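You operate a simulated robot arm through the tools that you are given. There is no shell and no other tool. Be economical: measure what you need, move in short steps, check, and stop when the job is done.

Carry out the task below with a simulated robot arm. There is one attempt and no reset: what you move stays moved.

TASK
Hook up the hose and wash the mud off the pink mat.
Fine: orange coupling into the brass socket, blue lever open; at the end the green spray head is back in its holder and the lever shut. Leave the other mat.

The check looks at the end state, three seconds after you hand in, the way a careful person would. Anything else that was tipped, shoved, dropped, spilled or broken makes it a failure.

THE ROBOT
A 7-joint arm with a two-finger parallel gripper, fixed in place. Base frame: the origin is at the foot of the arm, x ahead of it, y to its left, z up. Units: mm, rad, N and s.
Its first joint turns from -2.007 to 2.007 rad. Payload 3.91 kg.
The tool frame sits at the grasp point between the pads (the TCP): z along the fingers, y along the line on which they close. The tips reach 30 mm beyond it. The gripper opens to 110 mm. The fingers are 20 mm wide and 10 mm thick; the gripper's body (48 by 112 mm) begins 55 mm behind the TCP.
Orientation is that of the tool frame in the base frame, as a unit quaternion [w, x, y, z]. With the fingers straight down and closing along the base's y, the tool's x points along the base's -x, its y along +y and its z along -z.

THE INTERFACE
- The arm moves only by the tool apply_moves. Its argument "steps" is a list of rows, each an object of numbers (a shift or turn left out is 0, a gripper value left out holds the last): "claw": the closure, from 0 (fully open) to 1 (shut); "tx", "ty", "tz": the shift along the base's x, y, z in units of 150 mm (1.0 is 150 mm); "ax", "ay", "az": the turn, a rotation vector about the base's x, y, z in units of 45 degrees (1.0 is 45 degrees). In form: [{"claw": .., "tx": .., "ty": .., "tz": .., "ax": .., "ay": .., "az": ..}, ...]. A call has 1 to 20 rows; each row is the pose to reach, as a shift and turn from the pose commanded when the call began. A call with a number of a shift or a turn outside -1 to 1 is refused whole. Rows are played at 5 a second. More than 50 mm and 0.15 rad between two rows, or a gripper value outside its range, and nothing of the call is played. Where a pose cannot be reached the arm comes as near as it can. A force on the tool above 40 N (or 10 N above the force at the start of the call, whichever is more), or a blocked arm, ends the call early, and 0.2 s more pass. Each finger travels about 108 mm/s and halts on what it meets, pressing with about 25 N; the grip force reading is that of the motor and also rises with nothing between the fingers. The clock runs only during rows and for 0.2 s after the last one: add rows that repeat a pose to give the fingers time. It gives the time, the measured TCP pose, the force on the tool (base axes), the opening and the grip force at its end, in the units of the frame above (readings bear some noise).
- Cameras (640 x 400 px; columns grow to the right, rows downward): "scene" is fixed at [48.1, 650.1, 1542.8]; the picture's right is [-0.58, -0.81, 0.00], its down [-0.64, 0.46, -0.62] and it looks along [0.50, -0.36, -0.79] (base axes); focal length 232 px, centre (320, 200). "wrist" rides on the gripper at [72, 17, -103] in the tool frame; the picture's right is [-0.23, 0.97, 0.00], its down [-0.76, -0.18, -0.62] and it looks along [-0.61, -0.14, 0.78] (tool axes); focal length 222 px, centre (320, 200). There is no depth. A picture from a camera that has moved, and an enlarged one, comes with that camera's place and axes in the base frame and with its lens.
- capture(camera): a new picture of that camera. No time passes.
- move_column(by): slides the trunk up (or, below 0, down) by that many mm; the arm rides with it, the base frame stays. It gives what a move gives, with no picture.
- inspect(camera, box): a new picture of the part [left, top, right, bottom] of that camera's present view, enlarged. No time passes.
- sign_off(): hands the job in; it is judged then, once.

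Work in short steps. Places have to be worked out from the pictures, the camera data and where the tool is seen: move nearer, look again, correct. Check each grasp and each placing, and mend what went wrong. You have 120 turns and 76 pictures in all, those below and enlarged ones among them. Open the gripper and draw the arm clear of the work before you hand the job in, unless the task says otherwise; then end with one line.

The tools are called after "Request:" as a command line: name --argument value ..., lists and objects as JSON in quotes. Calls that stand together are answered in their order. apply_moves: Moves the arm, as the interface text tells. Its arguments: {"type":"object","properties":{"steps":{"type":"array","items":{"type":"object","properties":{"claw":{"type":"number"},"tx":{"type":"number"},"ty":{"type":"number"},"tz":{"type":"number"},"ax":{"type":"number"},"ay":{"type":"number"},"az":{"type":"number"}}}}},"required":["steps"]} The other tools are called the same way: move_column (by) slides the trunk up or down; capture (camera) takes a picture; inspect (camera, box) takes an enlarged picture of a part of a camera's view; sign_off () hands the job in.

At the start:

```text
time_s: 0.0
tcp_pos: [451.2, 303.9, 1200.6]
ee_rot: [0.001, 0.001, 1.0, 0.0]
contact_force: [0.2, 0.3, 0.8]
gripper_width: 110.0
grasp_force: 0.1
trunk travel left (down, up): [-925.0, 65.0]
```

scene: 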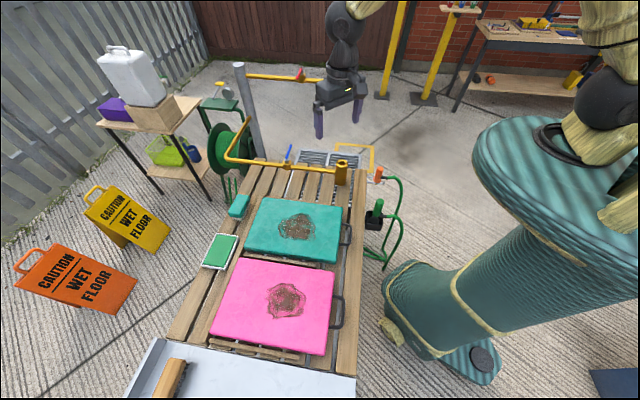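
wrist: 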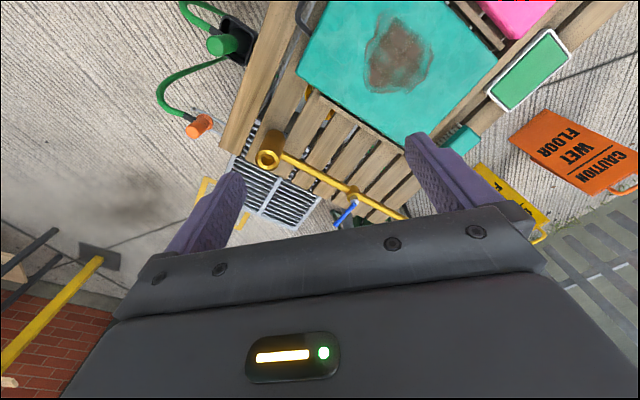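

I start with enlarged views of the work area to identify the coupling, socket, lever, spray head and holder.

Request:
inspect --camera "scene" --box '[200, 130, 420, 268]'

Request:
inspect --camera "wrist" --box '[150, 0, 470, 230]'

```text
2.90 times, centred on (310, 199) of scene
camera zoom: at [48.1, 650.1, 1542.8], right [-0.58, -0.81, 0.0], down [-0.64, 0.46, -0.62], along [0.5, -0.36, -0.79], focal length 674 px, centre (349, 203)
```

zoom: 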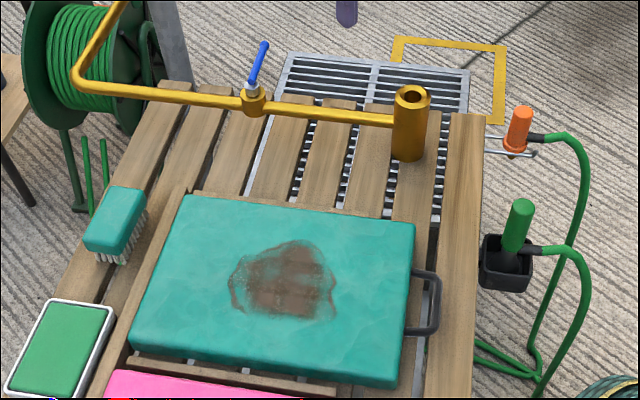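

```text
1.74 times, centred on (310, 115) of wrist
camera zoom: at [379.4, 319.9, 1304.4], right [0.23, 0.97, 0.0], down [0.76, -0.18, 0.62], along [0.61, -0.14, -0.78], focal length 386 px, centre (337, 348)
```

zoom: 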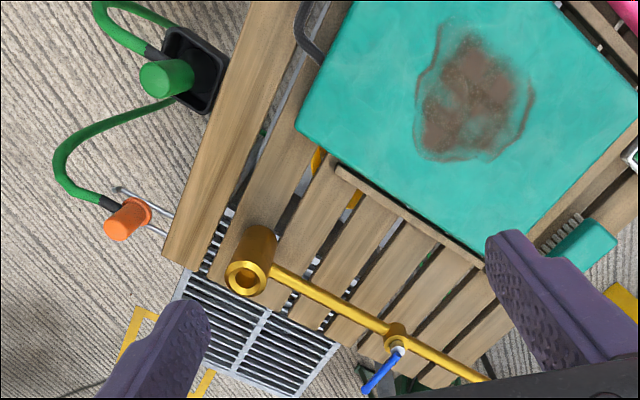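

The socket opening comes out near (576,161,881), the orange coupling top near (506,-8,808) and the spray head top near (368,126,811). I move the wrist camera in for a closer look.

Request:
apply_moves --steps '[{"claw": 0, "tx": -0.17, "ty": -0.17, "tz": -0.17}, {"tx": -0.34, "ty": -0.34, "tz": -0.34}, {"tx": -0.5, "ty": -0.5, "tz": -0.5}, {"tx": -0.67, "ty": -0.67, "tz": -0.6}, {"tx": -0.83, "ty": -0.83, "tz": -0.65}, {"tx": -1, "ty": -1, "tz": -0.7}, {"tx": -1, "ty": -1, "tz": -0.7}]'

Request:
capture --camera "wrist"

Request:
capture --camera "scene"

```text
time_s: 1.6
tcp_pos: [303.0, 153.6, 1097.1]
ee_rot: [0.0, 0.0, 1.0, 0.001]
contact_force: [-0.1, 0.3, 0.0]
gripper_width: 110.0
grasp_force: 0.0
trunk travel left (down, up): [-925.0, 65.0]
```

```text
71 pictures are left
camera wrist: at [230.4, 170.3, 1200.0], right [0.23, 0.97, 0.0], down [0.76, -0.18, 0.62], along [0.61, -0.14, -0.78], focal length 222 px, centre (320, 200)
```

wrist: 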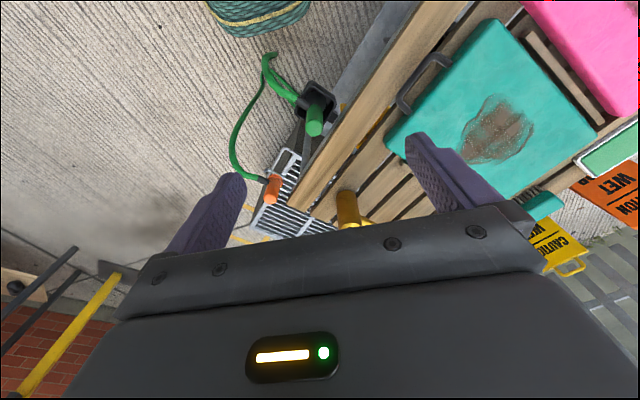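

```text
70 pictures are left
```

scene: 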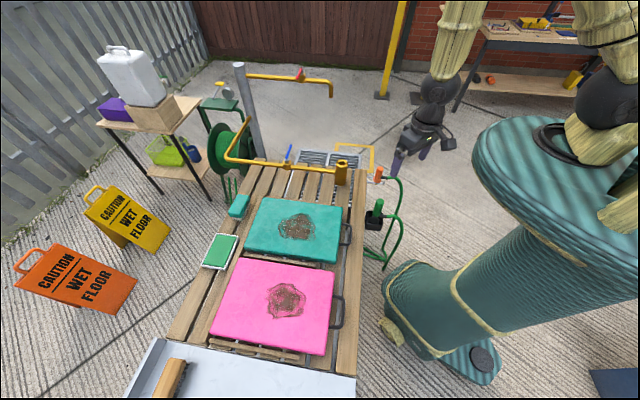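

I zoom in on both parked fittings and the socket and lever from here.

Request:
inspect --camera "wrist" --box '[220, 40, 380, 240]'

Request:
inspect --camera "scene" --box '[330, 150, 420, 280]'

Request:
inspect --camera "scene" --box '[230, 125, 360, 205]'

```text
2.00 times, centred on (300, 140) of wrist
camera zoom: at [230.4, 170.3, 1200.0], right [0.23, 0.97, 0.0], down [0.76, -0.18, 0.62], along [0.61, -0.14, -0.78], focal length 444 px, centre (360, 320)
```

zoom: 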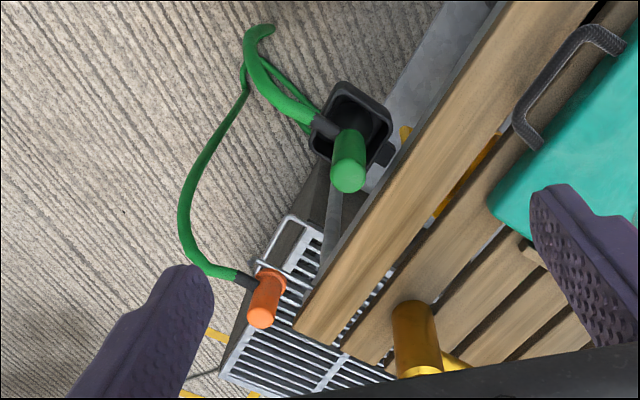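

```text
3.08 times, centred on (375, 215) of scene
camera zoom: at [48.1, 650.1, 1542.8], right [-0.58, -0.81, 0.0], down [-0.64, 0.46, -0.62], along [0.5, -0.36, -0.79], focal length 715 px, centre (151, 154)
```

zoom: 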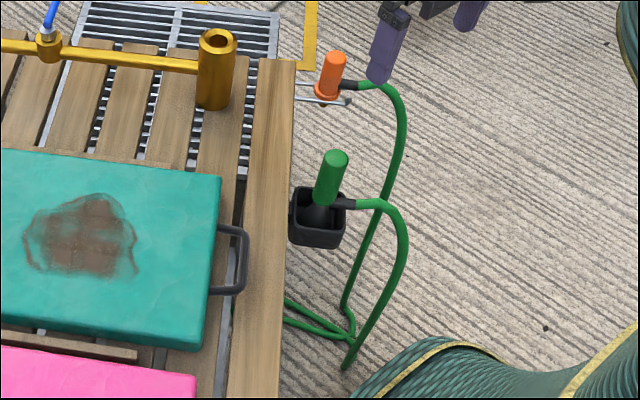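

```text
4.92 times, centred on (295, 165) of scene
camera zoom: at [48.1, 650.1, 1542.8], right [-0.58, -0.81, 0.0], down [-0.64, 0.46, -0.62], along [0.5, -0.36, -0.79], focal length 1144 px, centre (443, 372)
```

zoom: 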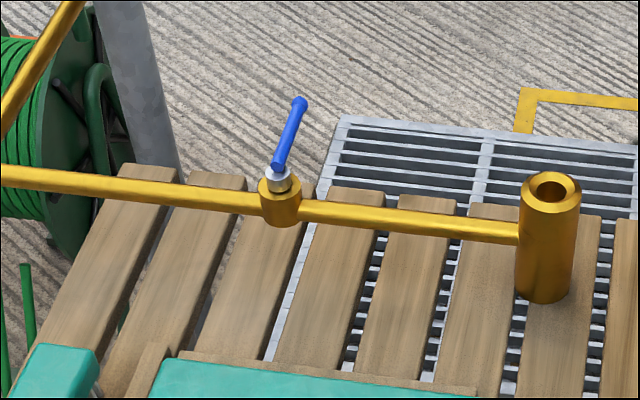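

The coupling stands upright in a two-prong fork with its hose leaving outward, and the lever sits crosswise to the pipe, so it is shut. I yaw 45° and approach above the coupling.

Request:
apply_moves --steps '[{"claw": 0, "tx": 0.16, "ty": -0.16, "az": 0.16}, {"tx": 0.32, "ty": -0.32, "az": 0.32}, {"tx": 0.48, "ty": -0.48, "az": 0.48}, {"tx": 0.64, "ty": -0.64, "tz": -0.1, "az": 0.64}, {"tx": 0.8, "ty": -0.8, "tz": -0.2, "az": 0.8}, {"tx": 0.9, "ty": -0.9, "tz": -0.3, "az": 0.96}, {"tx": 1, "ty": -1, "tz": -0.4, "az": 1}, {"tx": 1, "ty": -1, "tz": -0.4, "az": 1}]'

Request:
capture --camera "wrist"

```text
time_s: 3.4
tcp_pos: [452.7, 5.0, 1035.1]
ee_rot: [0.0, -0.383, 0.924, 0.0]
contact_force: [-0.2, 0.1, 0.0]
gripper_width: 110.1
grasp_force: 0.0
trunk travel left (down, up): [-925.0, 65.0]
```

```text
66 pictures are left
camera wrist: at [389.9, -35.0, 1139.5], right [-0.53, 0.85, 0.0], down [0.66, 0.41, 0.62], along [0.53, 0.33, -0.78], focal length 222 px, centre (320, 200)
```

wrist: 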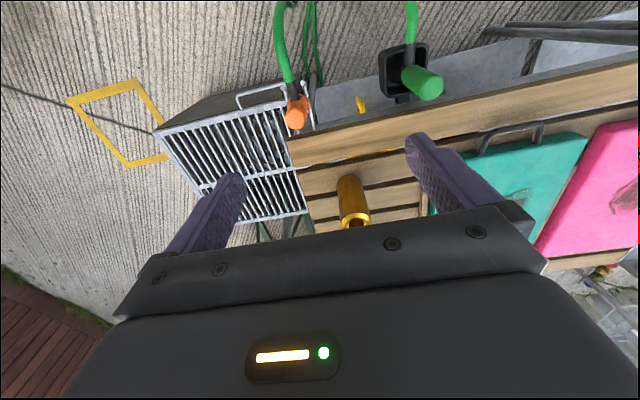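

The coupling ray here agrees with about (500,-8). I come down to z≈920 above it.

Request:
apply_moves --steps '[{"tx": 0.16, "ty": -0.04, "tz": -0.2}, {"tx": 0.32, "ty": -0.087, "tz": -0.4}, {"tx": 0.32, "ty": -0.087, "tz": -0.6}, {"tx": 0.32, "ty": -0.087, "tz": -0.77}, {"tx": 0.32, "ty": -0.087, "tz": -0.77}]'

Request:
inspect --camera "wrist" --box '[200, 20, 440, 220]'

Request:
inspect --camera "scene" --box '[330, 130, 430, 200]'

```text
time_s: 4.6
tcp_pos: [496.7, -10.8, 920.2]
ee_rot: [0.0, -0.383, 0.924, 0.0]
contact_force: [0.6, 0.5, -0.7]
gripper_width: 110.0
grasp_force: 0.1
trunk travel left (down, up): [-925.0, 65.0]
```

```text
2.00 times, centred on (320, 120) of wrist
camera zoom: at [434.4, -50.2, 1023.8], right [-0.53, 0.85, 0.0], down [0.66, 0.41, 0.62], along [0.53, 0.33, -0.78], focal length 444 px, centre (320, 360)
```

zoom: 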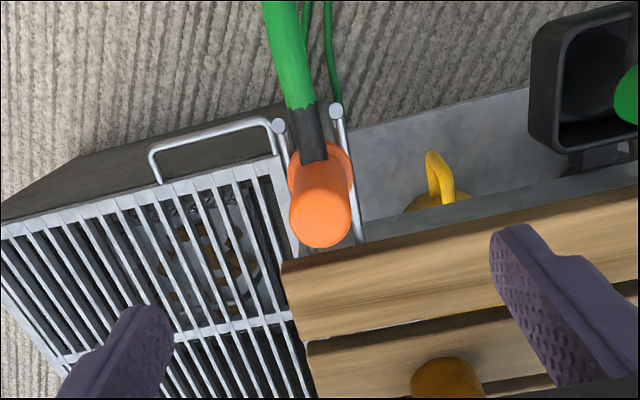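

```text
5.71 times, centred on (380, 165) of scene
camera zoom: at [48.1, 650.1, 1542.8], right [-0.58, -0.81, 0.0], down [-0.64, 0.46, -0.62], along [0.5, -0.36, -0.79], focal length 1328 px, centre (-23, 400)
```

zoom: 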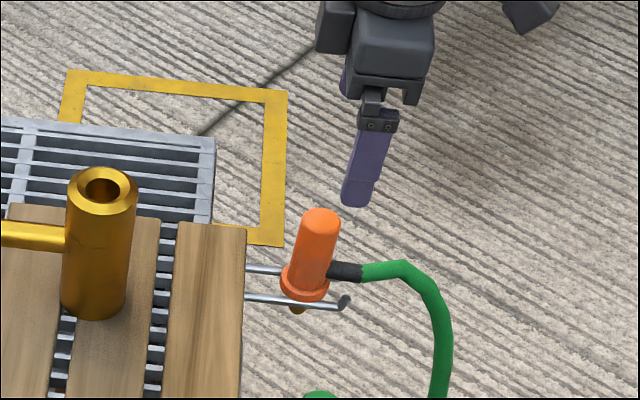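

The top face lies about 10 mm ahead of the tool axis, so the coupling centre is about (505.5,-6) with a diameter near 29 mm. I correct that and descend to z≈787 with the fingers open.

Request:
apply_moves --steps '[{"tx": 0.058, "ty": 0.03, "tz": -0.2}, {"tx": 0.058, "ty": 0.03, "tz": -0.4}, {"tx": 0.058, "ty": 0.03, "tz": -0.6}, {"tx": 0.058, "ty": 0.03, "tz": -0.8}, {"tx": 0.058, "ty": 0.03, "tz": -0.89}, {"tx": 0.058, "ty": 0.03, "tz": -0.89}]'

Request:
capture --camera "wrist"

Request:
inspect --camera "scene" --box '[330, 130, 430, 200]'

```text
time_s: 6.0
tcp_pos: [507.3, -3.7, 786.5]
ee_rot: [0.0, -0.382, 0.924, 0.0]
contact_force: [1.2, -0.7, -0.5]
gripper_width: 110.1
grasp_force: 0.0
trunk travel left (down, up): [-925.0, 65.0]
```

```text
63 pictures are left
camera wrist: at [444.7, -43.0, 889.4], right [-0.53, 0.85, 0.0], down [0.66, 0.41, 0.62], along [0.53, 0.33, -0.78], focal length 222 px, centre (320, 200)
```

wrist: 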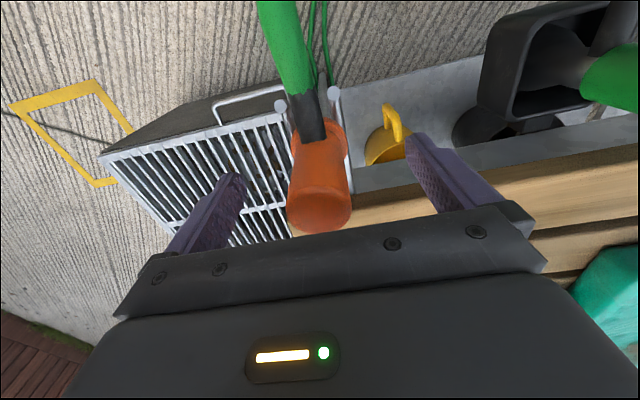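

```text
5.71 times, centred on (380, 165) of scene
camera zoom: at [48.1, 650.1, 1542.8], right [-0.58, -0.81, 0.0], down [-0.64, 0.46, -0.62], along [0.5, -0.36, -0.79], focal length 1328 px, centre (-23, 400)
```

zoom: 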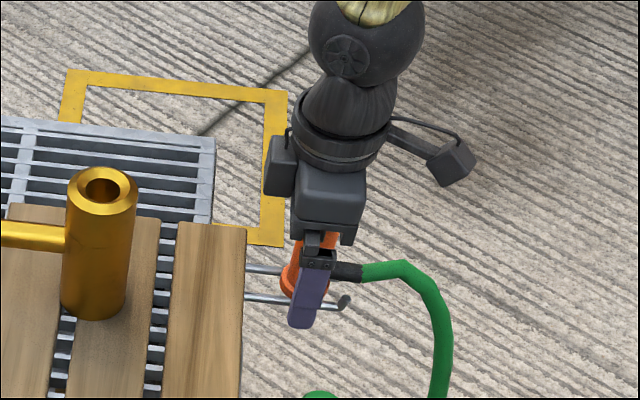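

The fingers straddle the orange body with the column centred, so I close and check the grip.

Request:
apply_moves --steps '[{"claw": 0.5}, {"claw": 0.7}, {"claw": 0.8}, {"claw": 1}, {"claw": 1}, {"claw": 1}]'

Request:
capture --camera "wrist"

```text
time_s: 7.4
tcp_pos: [507.5, -4.6, 786.8]
ee_rot: [-0.001, -0.383, 0.924, 0.001]
contact_force: [-0.4, 0.8, 0.2]
gripper_width: 30.0
grasp_force: 25.2
trunk travel left (down, up): [-925.0, 65.0]
```

```text
61 pictures are left
camera wrist: at [444.7, -43.0, 889.6], right [-0.53, 0.85, 0.0], down [0.66, 0.41, 0.62], along [0.53, 0.33, -0.78], focal length 222 px, centre (320, 200)
```

wrist: 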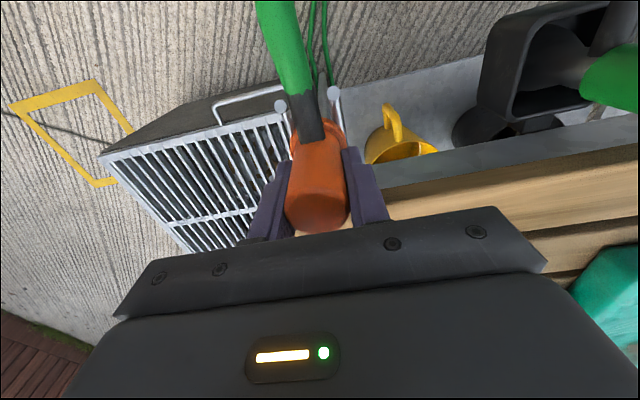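

It is gripped at 30 mm width. I lift straight up 150 mm and look.

Request:
apply_moves --steps '[{"tz": 0.1}, {"tz": 0.25}, {"tz": 0.4}, {"tz": 0.6}, {"tz": 0.8}, {"tz": 1.0}, {"tz": 1.0}]'

Request:
inspect --camera "scene" --box '[320, 80, 440, 200]'

Request:
capture --camera "wrist"

```text
time_s: 9.0
tcp_pos: [507.0, -3.3, 937.1]
ee_rot: [0.0, -0.383, 0.924, 0.0]
contact_force: [0.7, 0.9, -1.3]
gripper_width: 30.0
grasp_force: 25.1
trunk travel left (down, up): [-925.0, 65.0]
```

```text
3.33 times, centred on (380, 140) of scene
camera zoom: at [48.1, 650.1, 1542.8], right [-0.58, -0.81, 0.0], down [-0.64, 0.46, -0.62], along [0.5, -0.36, -0.79], focal length 775 px, centre (120, 400)
```

zoom: 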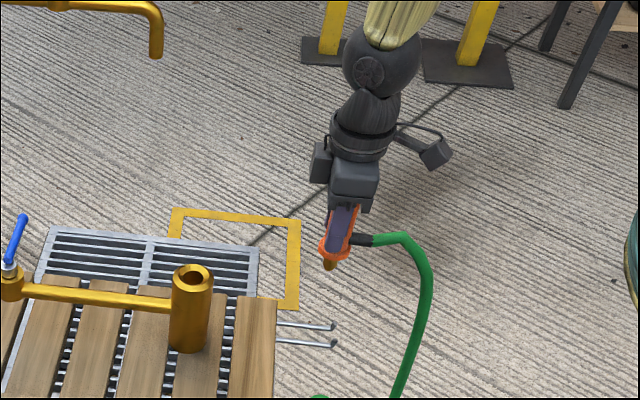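

```text
59 pictures are left
camera wrist: at [445.0, -43.5, 1040.5], right [-0.53, 0.85, 0.0], down [0.66, 0.41, 0.62], along [0.53, 0.33, -0.78], focal length 222 px, centre (320, 200)
```

wrist: 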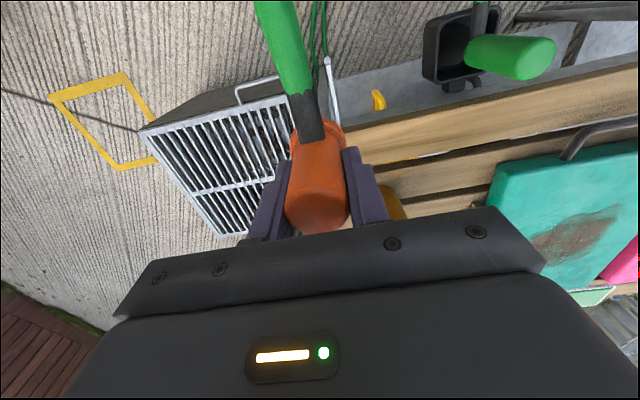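

The coupling is held upright with its spigot tip roughly 78 mm below the TCP. I raise to about z=1000 and carry it toward the socket.

Request:
apply_moves --steps '[{"tz": 0.22}, {"tz": 0.42}, {"tz": 0.46, "tx": 0.1, "ty": 0.2}, {"tz": 0.46, "tx": 0.2, "ty": 0.4}, {"tz": 0.46, "tx": 0.3, "ty": 0.6}, {"tz": 0.46, "tx": 0.4, "ty": 0.8}, {"tz": 0.46, "tx": 0.46, "ty": 1.0}, {"tz": 0.46, "tx": 0.46, "ty": 1.0}]'

Request:
inspect --camera "scene" --box '[290, 100, 400, 210]'

Request:
capture --camera "wrist"

```text
time_s: 10.8
tcp_pos: [574.4, 145.2, 1008.1]
ee_rot: [0.001, -0.382, 0.924, 0.0]
contact_force: [0.1, 0.2, -1.6]
gripper_width: 30.1
grasp_force: 25.0
trunk travel left (down, up): [-925.0, 65.0]
```

```text
3.64 times, centred on (345, 155) of scene
camera zoom: at [48.1, 650.1, 1542.8], right [-0.58, -0.81, 0.0], down [-0.64, 0.46, -0.62], along [0.5, -0.36, -0.79], focal length 845 px, centre (229, 364)
```

zoom: 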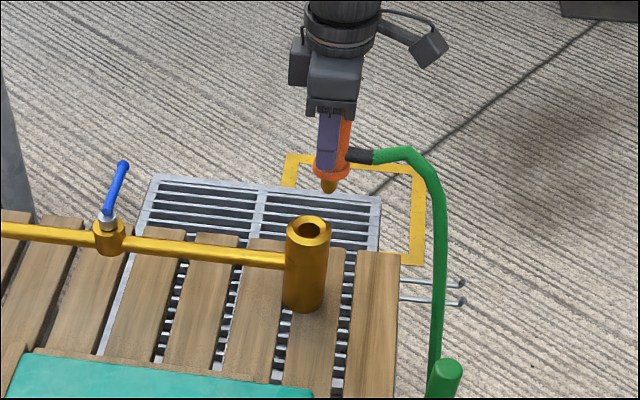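

```text
57 pictures are left
camera wrist: at [513.1, 105.5, 1111.2], right [-0.53, 0.85, 0.0], down [0.66, 0.41, 0.62], along [0.53, 0.33, -0.78], focal length 222 px, centre (320, 200)
```

wrist: 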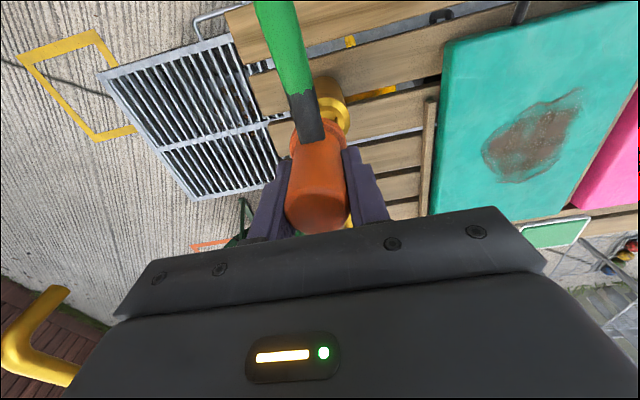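

Comparing tip and socket in the scene view, I need roughly (+6,+20) mm sideways. I make that shift and descend 25 mm, then look again.

Request:
apply_moves --steps '[{"tx": 0.02, "ty": 0.07}, {"tx": 0.04, "ty": 0.136}, {"tx": 0.04, "ty": 0.136, "tz": -0.08}, {"tx": 0.04, "ty": 0.136, "tz": -0.17}, {"tx": 0.04, "ty": 0.136, "tz": -0.17}]'

Request:
inspect --camera "scene" --box '[310, 130, 370, 190]'

Request:
inspect --camera "wrist" --box '[240, 50, 400, 250]'

```text
time_s: 12.0
tcp_pos: [581.8, 164.0, 980.4]
ee_rot: [0.001, -0.383, 0.924, 0.0]
contact_force: [0.1, 0.1, -0.9]
gripper_width: 30.5
grasp_force: 25.1
trunk travel left (down, up): [-925.0, 65.0]
```

```text
6.67 times, centred on (340, 160) of scene
camera zoom: at [48.1, 650.1, 1542.8], right [-0.58, -0.81, 0.0], down [-0.64, 0.46, -0.62], along [0.5, -0.36, -0.79], focal length 1550 px, centre (187, 467)
```

zoom: 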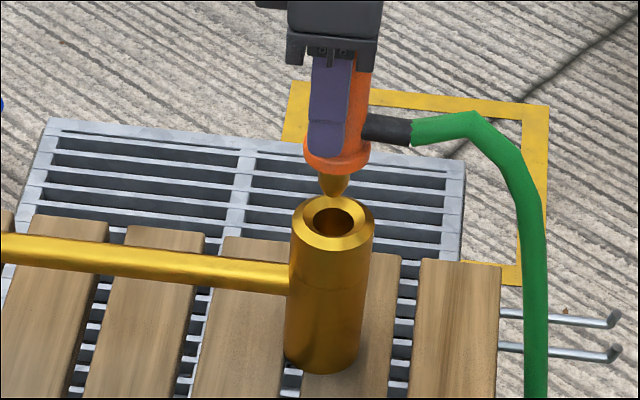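

```text
2.00 times, centred on (320, 150) of wrist
camera zoom: at [519.7, 125.3, 1084.5], right [-0.53, 0.85, 0.0], down [0.66, 0.41, 0.62], along [0.53, 0.33, -0.78], focal length 444 px, centre (320, 300)
```

zoom: 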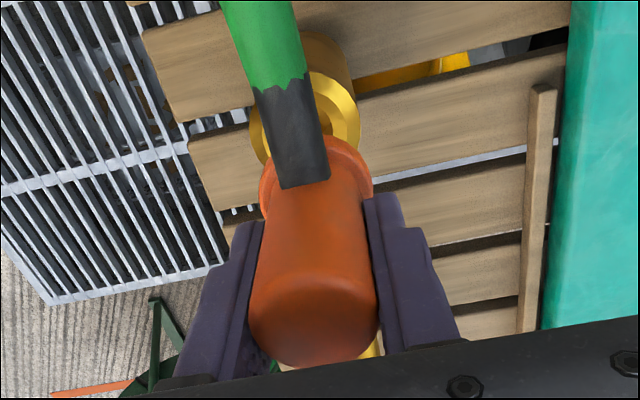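

Both cameras nearly agree, but the fore-aft reading from the wrist view needs a closer look before inserting.

Request:
inspect --camera "wrist" --box '[285, 55, 345, 135]'

Request:
inspect --camera "scene" --box '[326, 145, 354, 170]'

```text
5.00 times, centred on (315, 95) of wrist
camera zoom: at [519.7, 125.3, 1084.5], right [-0.53, 0.85, 0.0], down [0.66, 0.41, 0.62], along [0.53, 0.33, -0.78], focal length 1111 px, centre (345, 725)
```

zoom: 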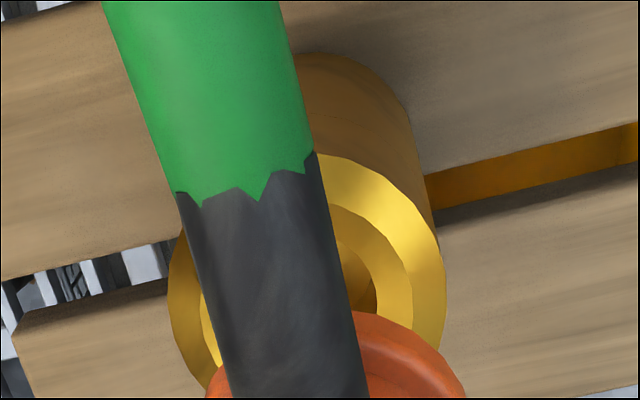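

```text
16.00 times, centred on (340, 158) of scene
camera zoom: at [48.1, 650.1, 1542.8], right [-0.58, -0.81, 0.0], down [-0.64, 0.46, -0.62], along [0.5, -0.36, -0.79], focal length 3719 px, centre (0, 880)
```

zoom: 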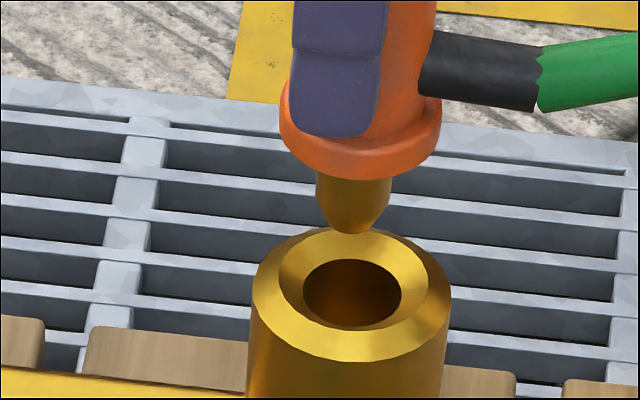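

Solving both views together, the mouth centre is at z≈872 and the tip is about (+2,-4) mm off, well inside the funnel tolerance. I correct that and lower 25 mm so the tip starts into the mouth.

Request:
apply_moves --steps '[{"tx": 0.012, "ty": -0.025}, {"tx": 0.012, "ty": -0.025, "tz": -0.07}, {"tx": 0.012, "ty": -0.025, "tz": -0.13}, {"tx": 0.012, "ty": -0.025, "tz": -0.17}, {"tx": 0.012, "ty": -0.025, "tz": -0.17}]'

Request:
inspect --camera "scene" --box '[322, 140, 358, 172]'

Request:
inspect --camera "wrist" --box '[275, 55, 365, 175]'

```text
time_s: 13.2
tcp_pos: [583.9, 160.9, 955.0]
ee_rot: [0.001, -0.383, 0.924, 0.0]
contact_force: [-0.3, 0.1, -2.3]
gripper_width: 30.1
grasp_force: 25.2
trunk travel left (down, up): [-925.0, 65.0]
```

```text
12.50 times, centred on (340, 156) of scene
camera zoom: at [48.1, 650.1, 1542.8], right [-0.58, -0.81, 0.0], down [-0.64, 0.46, -0.62], along [0.5, -0.36, -0.79], focal length 2905 px, centre (70, 750)
```

zoom: 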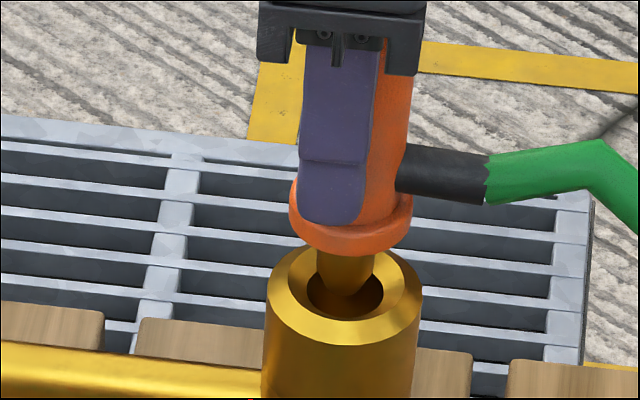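

```text
3.33 times, centred on (320, 115) of wrist
camera zoom: at [521.8, 121.5, 1058.8], right [-0.53, 0.85, 0.0], down [0.66, 0.41, 0.62], along [0.53, 0.33, -0.78], focal length 740 px, centre (320, 483)
```

zoom: 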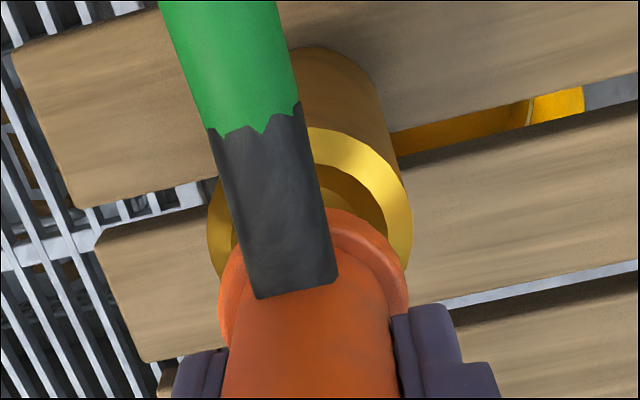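

Tip and bore line up in both views. I lower slowly another 20 mm, watching force.

Request:
apply_moves --steps '[{"tz": -0.03}, {"tz": -0.06}, {"tz": -0.09}, {"tz": -0.13}, {"tz": -0.13}]'

Request:
inspect --camera "scene" --box '[322, 140, 358, 172]'

```text
time_s: 14.4
tcp_pos: [584.1, 160.3, 935.9]
ee_rot: [0.0, -0.382, 0.924, 0.0]
contact_force: [0.0, -0.2, -1.4]
gripper_width: 30.1
grasp_force: 24.8
trunk travel left (down, up): [-925.0, 65.0]
```

```text
12.50 times, centred on (340, 156) of scene
camera zoom: at [48.1, 650.1, 1542.8], right [-0.58, -0.81, 0.0], down [-0.64, 0.46, -0.62], along [0.5, -0.36, -0.79], focal length 2905 px, centre (70, 750)
```

zoom: 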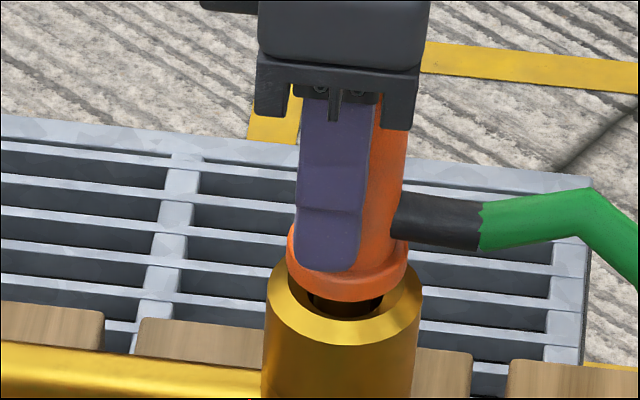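

The spigot is entering without force. I keep lowering until the flange seats.

Request:
apply_moves --steps '[{"tz": -0.03}, {"tz": -0.06}, {"tz": -0.09}, {"tz": -0.12}, {"tz": -0.15}, {"tz": -0.18}]'

Request:
inspect --camera "scene" --box '[322, 140, 358, 172]'

```text
time_s: 16.0
tcp_pos: [586.0, 161.6, 913.6]
ee_rot: [0.004, -0.382, 0.924, -0.001]
contact_force: [-4.1, -1.9, 20.5]
gripper_width: 30.6
grasp_force: 25.7
trunk travel left (down, up): [-925.0, 65.0]
stopped in row 6: the force on the tool passed its limit (the readings are from after the stop); the commanded pose is now the measured one
```

```text
12.50 times, centred on (340, 156) of scene
camera zoom: at [48.1, 650.1, 1542.8], right [-0.58, -0.81, 0.0], down [-0.64, 0.46, -0.62], along [0.5, -0.36, -0.79], focal length 2905 px, centre (70, 750)
```

zoom: 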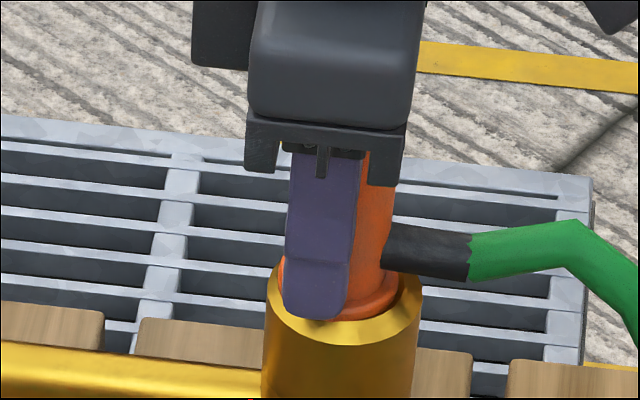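

Force rose at the seat with the flange down in the mouth. I open the fingers and check that it stays seated and upright.

Request:
apply_moves --steps '[{"claw": 0.65}, {"claw": 0.5}, {"claw": 0.3}, {"claw": 0.3}, {"claw": 0.3, "tz": 0.2}, {"claw": 0.3, "tz": 0.45}, {"claw": 0.3, "tz": 0.75}, {"claw": 0.3, "tz": 0.75}]'

Request:
inspect --camera "scene" --box '[322, 140, 358, 172]'

Request:
inspect --camera "wrist" --box '[255, 35, 385, 215]'

```text
time_s: 17.8
tcp_pos: [587.5, 162.9, 1023.5]
ee_rot: [0.001, -0.382, 0.924, -0.001]
contact_force: [0.7, 0.2, -0.3]
gripper_width: 77.1
grasp_force: 0.1
trunk travel left (down, up): [-925.0, 65.0]
```

```text
12.50 times, centred on (340, 156) of scene
camera zoom: at [48.1, 650.1, 1542.8], right [-0.58, -0.81, 0.0], down [-0.64, 0.46, -0.62], along [0.5, -0.36, -0.79], focal length 2905 px, centre (70, 750)
```

zoom: 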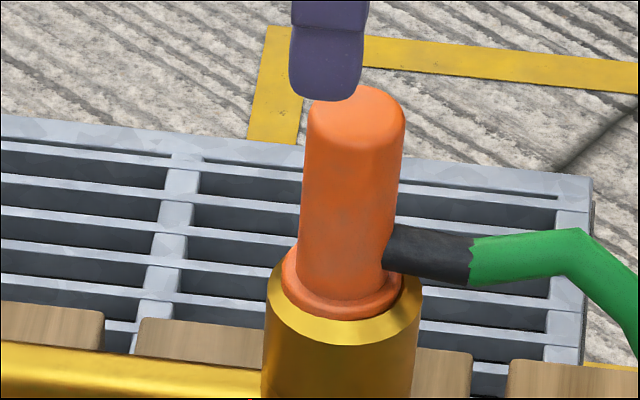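

```text
2.22 times, centred on (320, 125) of wrist
camera zoom: at [524.1, 123.9, 1126.1], right [-0.53, 0.85, 0.0], down [0.66, 0.41, 0.63], along [0.53, 0.33, -0.78], focal length 494 px, centre (320, 367)
```

zoom: 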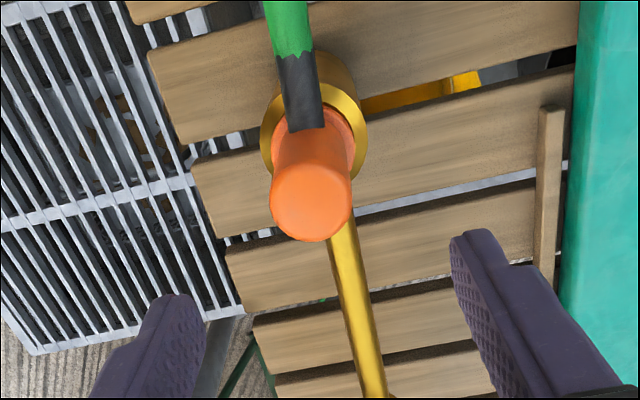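

The coupling stands straight with the flange in the mouth. To be sure it's fully home I close the fingers and press gently on its top.

Request:
apply_moves --steps '[{"claw": 0.6, "tx": -0.025, "ty": -0.022}, {"claw": 1, "tx": -0.025, "ty": -0.022}, {"claw": 1, "tx": -0.025, "ty": -0.022}, {"claw": 1, "tx": -0.025, "ty": -0.022}, {"tx": -0.025, "ty": -0.022, "tz": -0.15}, {"tx": -0.025, "ty": -0.022, "tz": -0.25}, {"tx": -0.025, "ty": -0.022, "tz": -0.3}, {"tx": -0.025, "ty": -0.022, "tz": -0.33}, {"tx": -0.025, "ty": -0.022, "tz": -0.36}, {"tx": -0.025, "ty": -0.022, "tz": -0.39}, {"tx": -0.025, "ty": -0.022, "tz": -0.42}, {"tx": -0.025, "ty": -0.022, "tz": -0.45}, {"tx": -0.025, "ty": -0.022, "tz": -0.48}]'

Request:
inspect --camera "scene" --box '[322, 140, 358, 172]'

```text
time_s: 19.7
tcp_pos: [585.2, 158.2, 980.0]
ee_rot: [0.008, -0.382, 0.924, -0.002]
contact_force: [-8.5, -3.0, 27.3]
gripper_width: 0.1
grasp_force: 25.0
trunk travel left (down, up): [-925.0, 65.0]
stopped in row 9: the force on the tool passed its limit (the readings are from after the stop); the commanded pose is now the measured one
```

```text
12.50 times, centred on (340, 156) of scene
camera zoom: at [48.1, 650.1, 1542.8], right [-0.58, -0.81, 0.0], down [-0.64, 0.46, -0.62], along [0.5, -0.36, -0.79], focal length 2905 px, centre (70, 750)
```

zoom: 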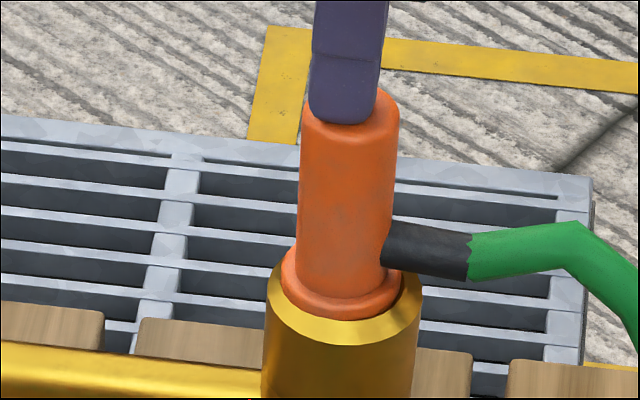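

Pressing 40 N moved nothing, so the coupling is home. I lift away and head toward the lever to test reach and get a better view of it.

Request:
apply_moves --steps '[{"tz": 0.2}, {"tz": 0.5}, {"tz": 0.8}, {"tz": 0.8, "tx": 0.0, "ty": 0.25}, {"tz": 0.8, "tx": 0.0, "ty": 0.5}, {"tz": 0.8, "tx": 0.1, "ty": 0.75}, {"tz": 0.8, "tx": 0.2, "ty": 0.95}, {"tz": 0.8, "tx": 0.2, "ty": 0.95}]'

Request:
capture --camera "wrist"

Request:
capture --camera "scene"

```text
time_s: 21.5
tcp_pos: [616.1, 302.3, 1095.5]
ee_rot: [0.005, -0.382, 0.924, -0.001]
contact_force: [1.0, 0.1, 0.3]
gripper_width: 0.1
grasp_force: 25.4
trunk travel left (down, up): [-925.0, 65.0]
```

```text
45 pictures are left
camera wrist: at [552.0, 263.0, 1198.1], right [-0.53, 0.85, 0.0], down [0.66, 0.41, 0.63], along [0.54, 0.33, -0.77], focal length 222 px, centre (320, 200)
```

wrist: 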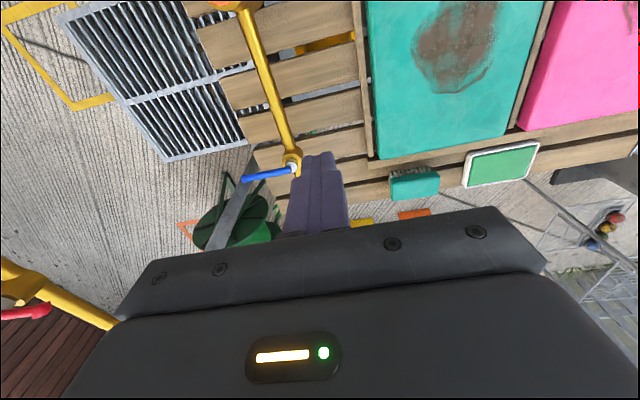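

```text
44 pictures are left
```

scene: 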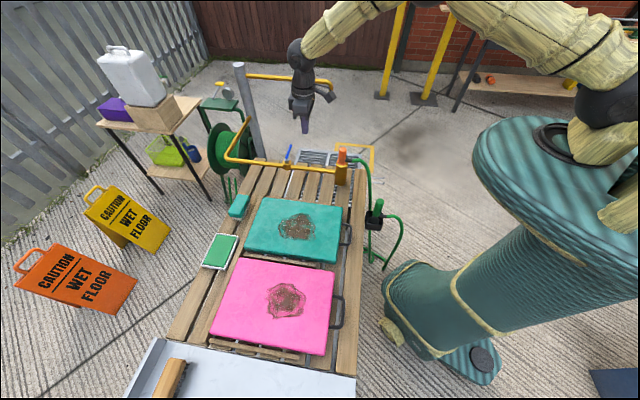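

The lever is at about pivot (758,329,850), tip (813,264,866), so I need more reach. I raise the tool while tilting it forward, then lower the column for a longer horizontal stretch.

Request:
apply_moves --steps '[{"tz": 0.15, "ay": -0.15, "ax": 0.05}, {"tz": 0.3, "ay": -0.3, "ax": 0.1}, {"tz": 0.45, "ay": -0.45, "ax": 0.16}, {"tz": 0.6, "ay": -0.6, "ax": 0.21}, {"tz": 0.75, "ay": -0.75, "ax": 0.27}, {"tz": 0.9, "ay": -0.85, "ax": 0.3}, {"tz": 1.0, "ay": -0.94, "ax": 0.34}, {"tz": 1.0, "ay": -0.94, "ax": 0.34}]'

Request:
move_column --by -250

Request:
capture --camera "scene"

Request:
capture --camera "wrist"

```text
time_s: 23.3
tcp_pos: [616.0, 302.5, 1247.3]
ee_rot: [0.389, -0.351, 0.852, -0.019]
contact_force: [0.7, -0.3, -0.7]
gripper_width: 0.0
grasp_force: 24.7
trunk travel left (down, up): [-925.0, 65.0]
```

```text
time_s: 25.9
tcp_pos: [616.9, 302.2, 996.8]
ee_rot: [0.388, -0.352, 0.852, -0.018]
contact_force: [-0.7, -0.1, -0.7]
gripper_width: 0.1
grasp_force: 25.0
trunk travel left (down, up): [-675.0, 315.0]
```

```text
43 pictures are left
```

scene: 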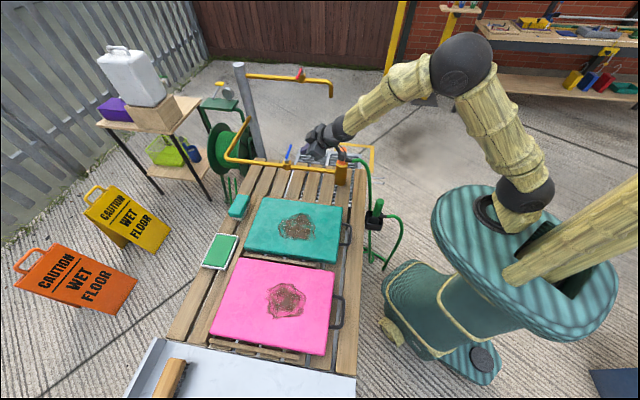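

```text
42 pictures are left
camera wrist: at [505.7, 245.0, 1017.1], right [-0.47, 0.87, -0.15], down [0.03, 0.18, 0.98], along [0.88, 0.46, -0.11], focal length 222 px, centre (320, 200)
```

wrist: 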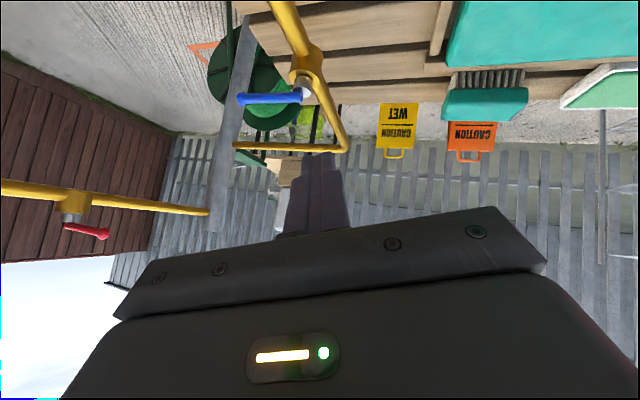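

Triangulating again, the lever pivot is about (741,327,855) and the tip (809,264,867). I bring the tool more upright and move out over the lever's far side at a safe height.

Request:
apply_moves --steps '[{"tz": 0.1, "ay": 0.1, "ax": -0.036}, {"tx": 0.2, "tz": 0.2, "ay": 0.2, "ax": -0.073}, {"tx": 0.4, "tz": 0.2, "ay": 0.35, "ax": -0.127}, {"tx": 0.6, "tz": 0.2, "ay": 0.5, "ax": -0.18}, {"tx": 0.8, "tz": 0.2, "ay": 0.63, "ax": -0.23}, {"tx": 1.0, "tz": 0.2, "ay": 0.7, "ax": -0.25}, {"tx": 1.0, "tz": 0.2, "ay": 0.7, "ax": -0.25}]'

Request:
capture --camera "wrist"

Request:
capture --camera "scene"

```text
time_s: 27.5
tcp_pos: [737.2, 285.1, 1020.2]
ee_rot: [0.105, -0.381, 0.919, -0.005]
contact_force: [0.0, 0.6, 0.1]
gripper_width: 0.0
grasp_force: 24.8
out of reach, approached as far as the arm can: row 6, 7
trunk travel left (down, up): [-675.0, 315.0]
```

```text
41 pictures are left
camera wrist: at [655.5, 239.1, 1106.5], right [-0.52, 0.85, -0.04], down [0.53, 0.36, 0.77], along [0.67, 0.38, -0.64], focal length 222 px, centre (320, 200)
```

wrist: 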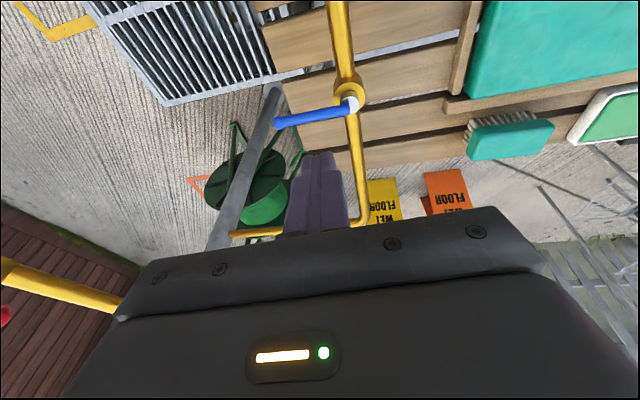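

```text
40 pictures are left
```

scene: 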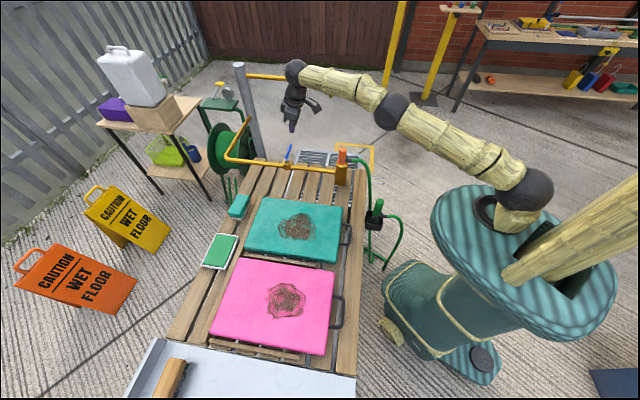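

Upright reach ends near r=790, so I need more forward tilt. I tilt another 23° and lower to see where the commanded pose lands.

Request:
apply_moves --steps '[{"tz": -0.1, "ay": -0.12, "ax": 0.043}, {"tz": -0.25, "ay": -0.25, "ax": 0.085}, {"tz": -0.4, "ay": -0.37, "ax": 0.128}, {"tz": -0.6, "ay": -0.48, "ax": 0.17}, {"tz": -0.6, "ay": -0.48, "ax": 0.17}]'

Request:
capture --camera "wrist"

```text
time_s: 28.7
tcp_pos: [735.1, 283.9, 930.6]
ee_rot: [0.302, -0.364, 0.881, -0.015]
contact_force: [0.0, 0.2, -0.9]
gripper_width: 0.2
grasp_force: 25.4
trunk travel left (down, up): [-675.0, 315.0]
```

```text
39 pictures are left
camera wrist: at [627.4, 228.6, 973.9], right [-0.49, 0.86, -0.12], down [0.2, 0.24, 0.95], along [0.85, 0.44, -0.29], focal length 222 px, centre (320, 200)
```

wrist: 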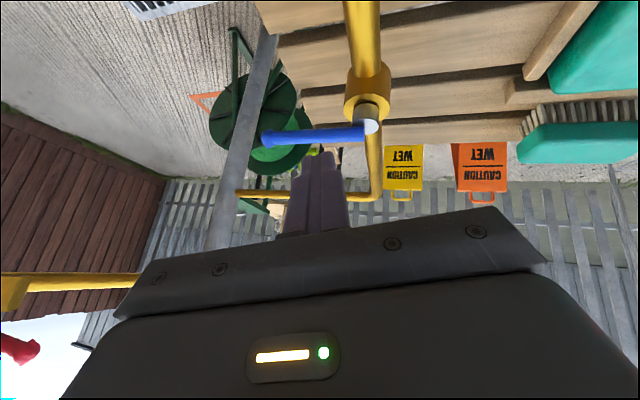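

The lever is consistent at pivot ≈(748,330), tip ≈(811,263). I move out above the far side of it, keeping height.

Request:
apply_moves --steps '[{"tx": 0.16, "ty": 0.06}, {"tx": 0.32, "ty": 0.127}, {"tx": 0.32, "ty": 0.127}]'

Request:
capture --camera "wrist"

Request:
inspect --camera "scene" --box '[250, 90, 350, 190]'

```text
time_s: 29.5
tcp_pos: [780.9, 302.6, 930.8]
ee_rot: [0.301, -0.364, 0.881, -0.015]
contact_force: [0.2, 0.2, -0.2]
gripper_width: 0.0
grasp_force: 25.4
trunk travel left (down, up): [-675.0, 315.0]
```

```text
38 pictures are left
camera wrist: at [674.8, 248.0, 973.1], right [-0.49, 0.86, -0.12], down [0.2, 0.24, 0.95], along [0.85, 0.44, -0.29], focal length 222 px, centre (320, 200)
```

wrist: 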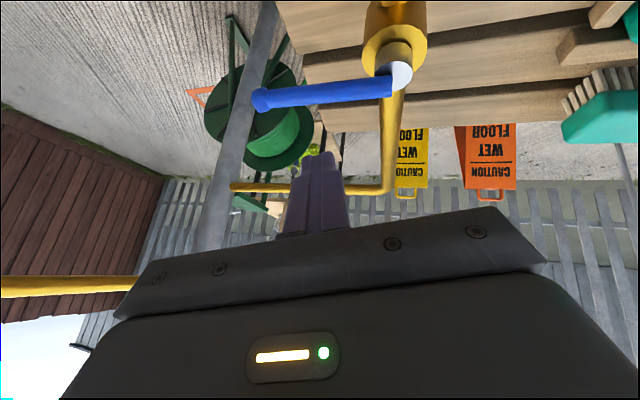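

```text
4.00 times, centred on (300, 140) of scene
camera zoom: at [48.1, 650.1, 1542.8], right [-0.58, -0.81, 0.0], down [-0.64, 0.46, -0.62], along [0.5, -0.36, -0.79], focal length 930 px, centre (400, 440)
```

zoom: 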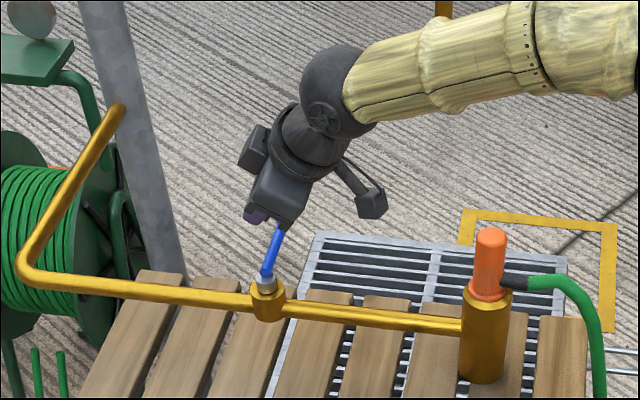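

From this view the lever crosses the finger plane at about (788,296,862). I go out about 20 mm more, then descend so the fingertip drops behind the lever.

Request:
apply_moves --steps '[{"tx": 0.14, "ty": 0.0}, {"tx": 0.14, "ty": 0.0, "tz": -0.1}, {"tx": 0.14, "ty": 0.0, "tz": -0.2}, {"tx": 0.14, "ty": 0.0, "tz": -0.3}, {"tx": 0.14, "ty": 0.0, "tz": -0.4}, {"tx": 0.14, "ty": 0.0, "tz": -0.4}]'

Request:
capture --camera "wrist"

Request:
inspect --camera "scene" --box '[250, 90, 350, 190]'

```text
time_s: 30.9
tcp_pos: [801.4, 304.0, 870.0]
ee_rot: [0.301, -0.364, 0.881, -0.015]
contact_force: [-0.2, -0.5, -0.4]
gripper_width: 0.1
grasp_force: 24.9
trunk travel left (down, up): [-675.0, 315.0]
```

```text
36 pictures are left
camera wrist: at [696.0, 249.3, 913.1], right [-0.49, 0.86, -0.12], down [0.2, 0.24, 0.95], along [0.85, 0.44, -0.29], focal length 222 px, centre (320, 200)
```

wrist: 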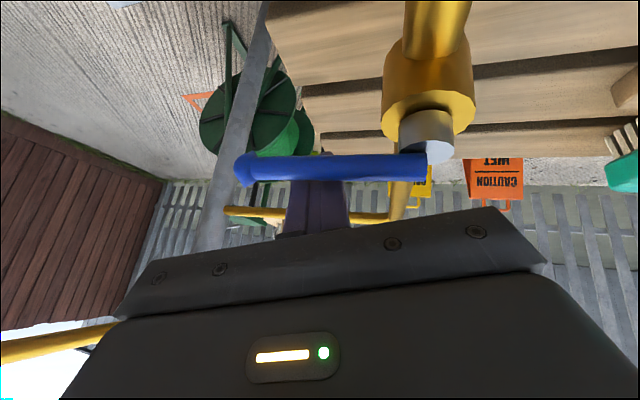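

```text
4.00 times, centred on (300, 140) of scene
camera zoom: at [48.1, 650.1, 1542.8], right [-0.58, -0.81, 0.0], down [-0.64, 0.46, -0.62], along [0.5, -0.36, -0.79], focal length 930 px, centre (400, 440)
```

zoom: 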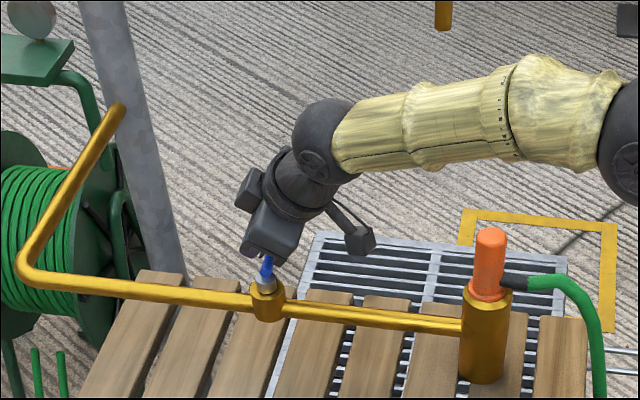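

The fingertip is behind the lever. I pull it along an arc toward the socket side, watching force.

Request:
apply_moves --steps '[{"tx": -0.037, "ty": -0.04}, {"tx": -0.065, "ty": -0.08}, {"tx": -0.097, "ty": -0.122}, {"tx": -0.145, "ty": -0.16}, {"tx": -0.193, "ty": -0.193}, {"tx": -0.193, "ty": -0.193}]'

Request:
capture --camera "wrist"

```text
time_s: 32.3
tcp_pos: [775.4, 276.1, 872.1]
ee_rot: [0.302, -0.363, 0.881, -0.014]
contact_force: [1.5, -1.2, -0.2]
gripper_width: 0.0
grasp_force: 25.7
trunk travel left (down, up): [-675.0, 315.0]
```

```text
34 pictures are left
camera wrist: at [668.6, 220.3, 912.9], right [-0.49, 0.86, -0.12], down [0.2, 0.24, 0.95], along [0.85, 0.44, -0.29], focal length 222 px, centre (320, 200)
```

wrist: 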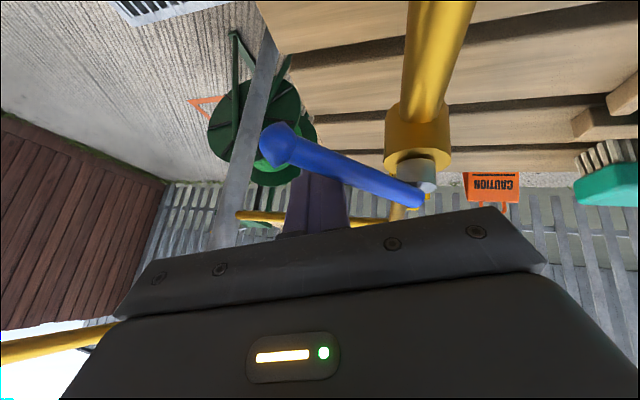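

The lever swings easily. I continue the arc to line it up with the pipe.

Request:
apply_moves --steps '[{"tx": -0.06, "ty": -0.02}, {"tx": -0.117, "ty": -0.031}, {"tx": -0.177, "ty": -0.028}, {"tx": -0.237, "ty": -0.022}, {"tx": -0.28, "ty": -0.005}, {"tx": -0.32, "ty": 0.013}, {"tx": -0.36, "ty": 0.04}, {"tx": -0.36, "ty": 0.04}]'

Request:
capture --camera "wrist"

Request:
inspect --camera "scene" --box '[250, 110, 350, 190]'

```text
time_s: 34.1
tcp_pos: [726.0, 274.3, 871.6]
ee_rot: [0.304, -0.362, 0.881, -0.017]
contact_force: [32.7, -16.5, 5.0]
gripper_width: 0.0
grasp_force: 24.8
trunk travel left (down, up): [-675.0, 315.0]
```

```text
33 pictures are left
camera wrist: at [620.0, 220.7, 914.5], right [-0.49, 0.87, -0.12], down [0.19, 0.24, 0.95], along [0.85, 0.44, -0.28], focal length 222 px, centre (320, 200)
```

wrist: 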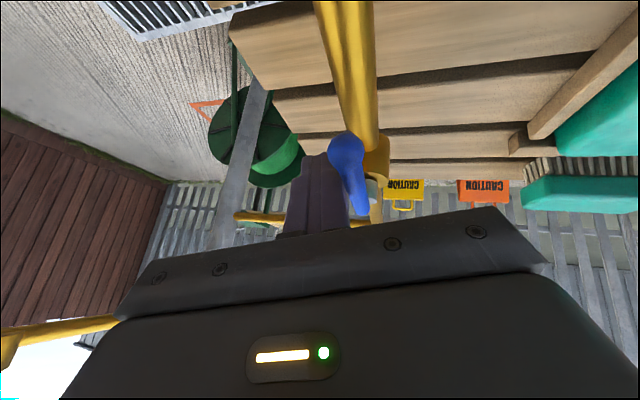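

```text
5.00 times, centred on (300, 150) of scene
camera zoom: at [48.1, 650.1, 1542.8], right [-0.58, -0.81, 0.0], down [-0.64, 0.46, -0.62], along [0.5, -0.36, -0.79], focal length 1162 px, centre (420, 450)
```

zoom: 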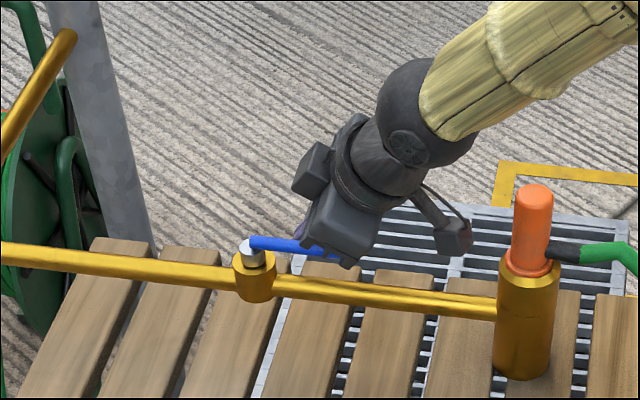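

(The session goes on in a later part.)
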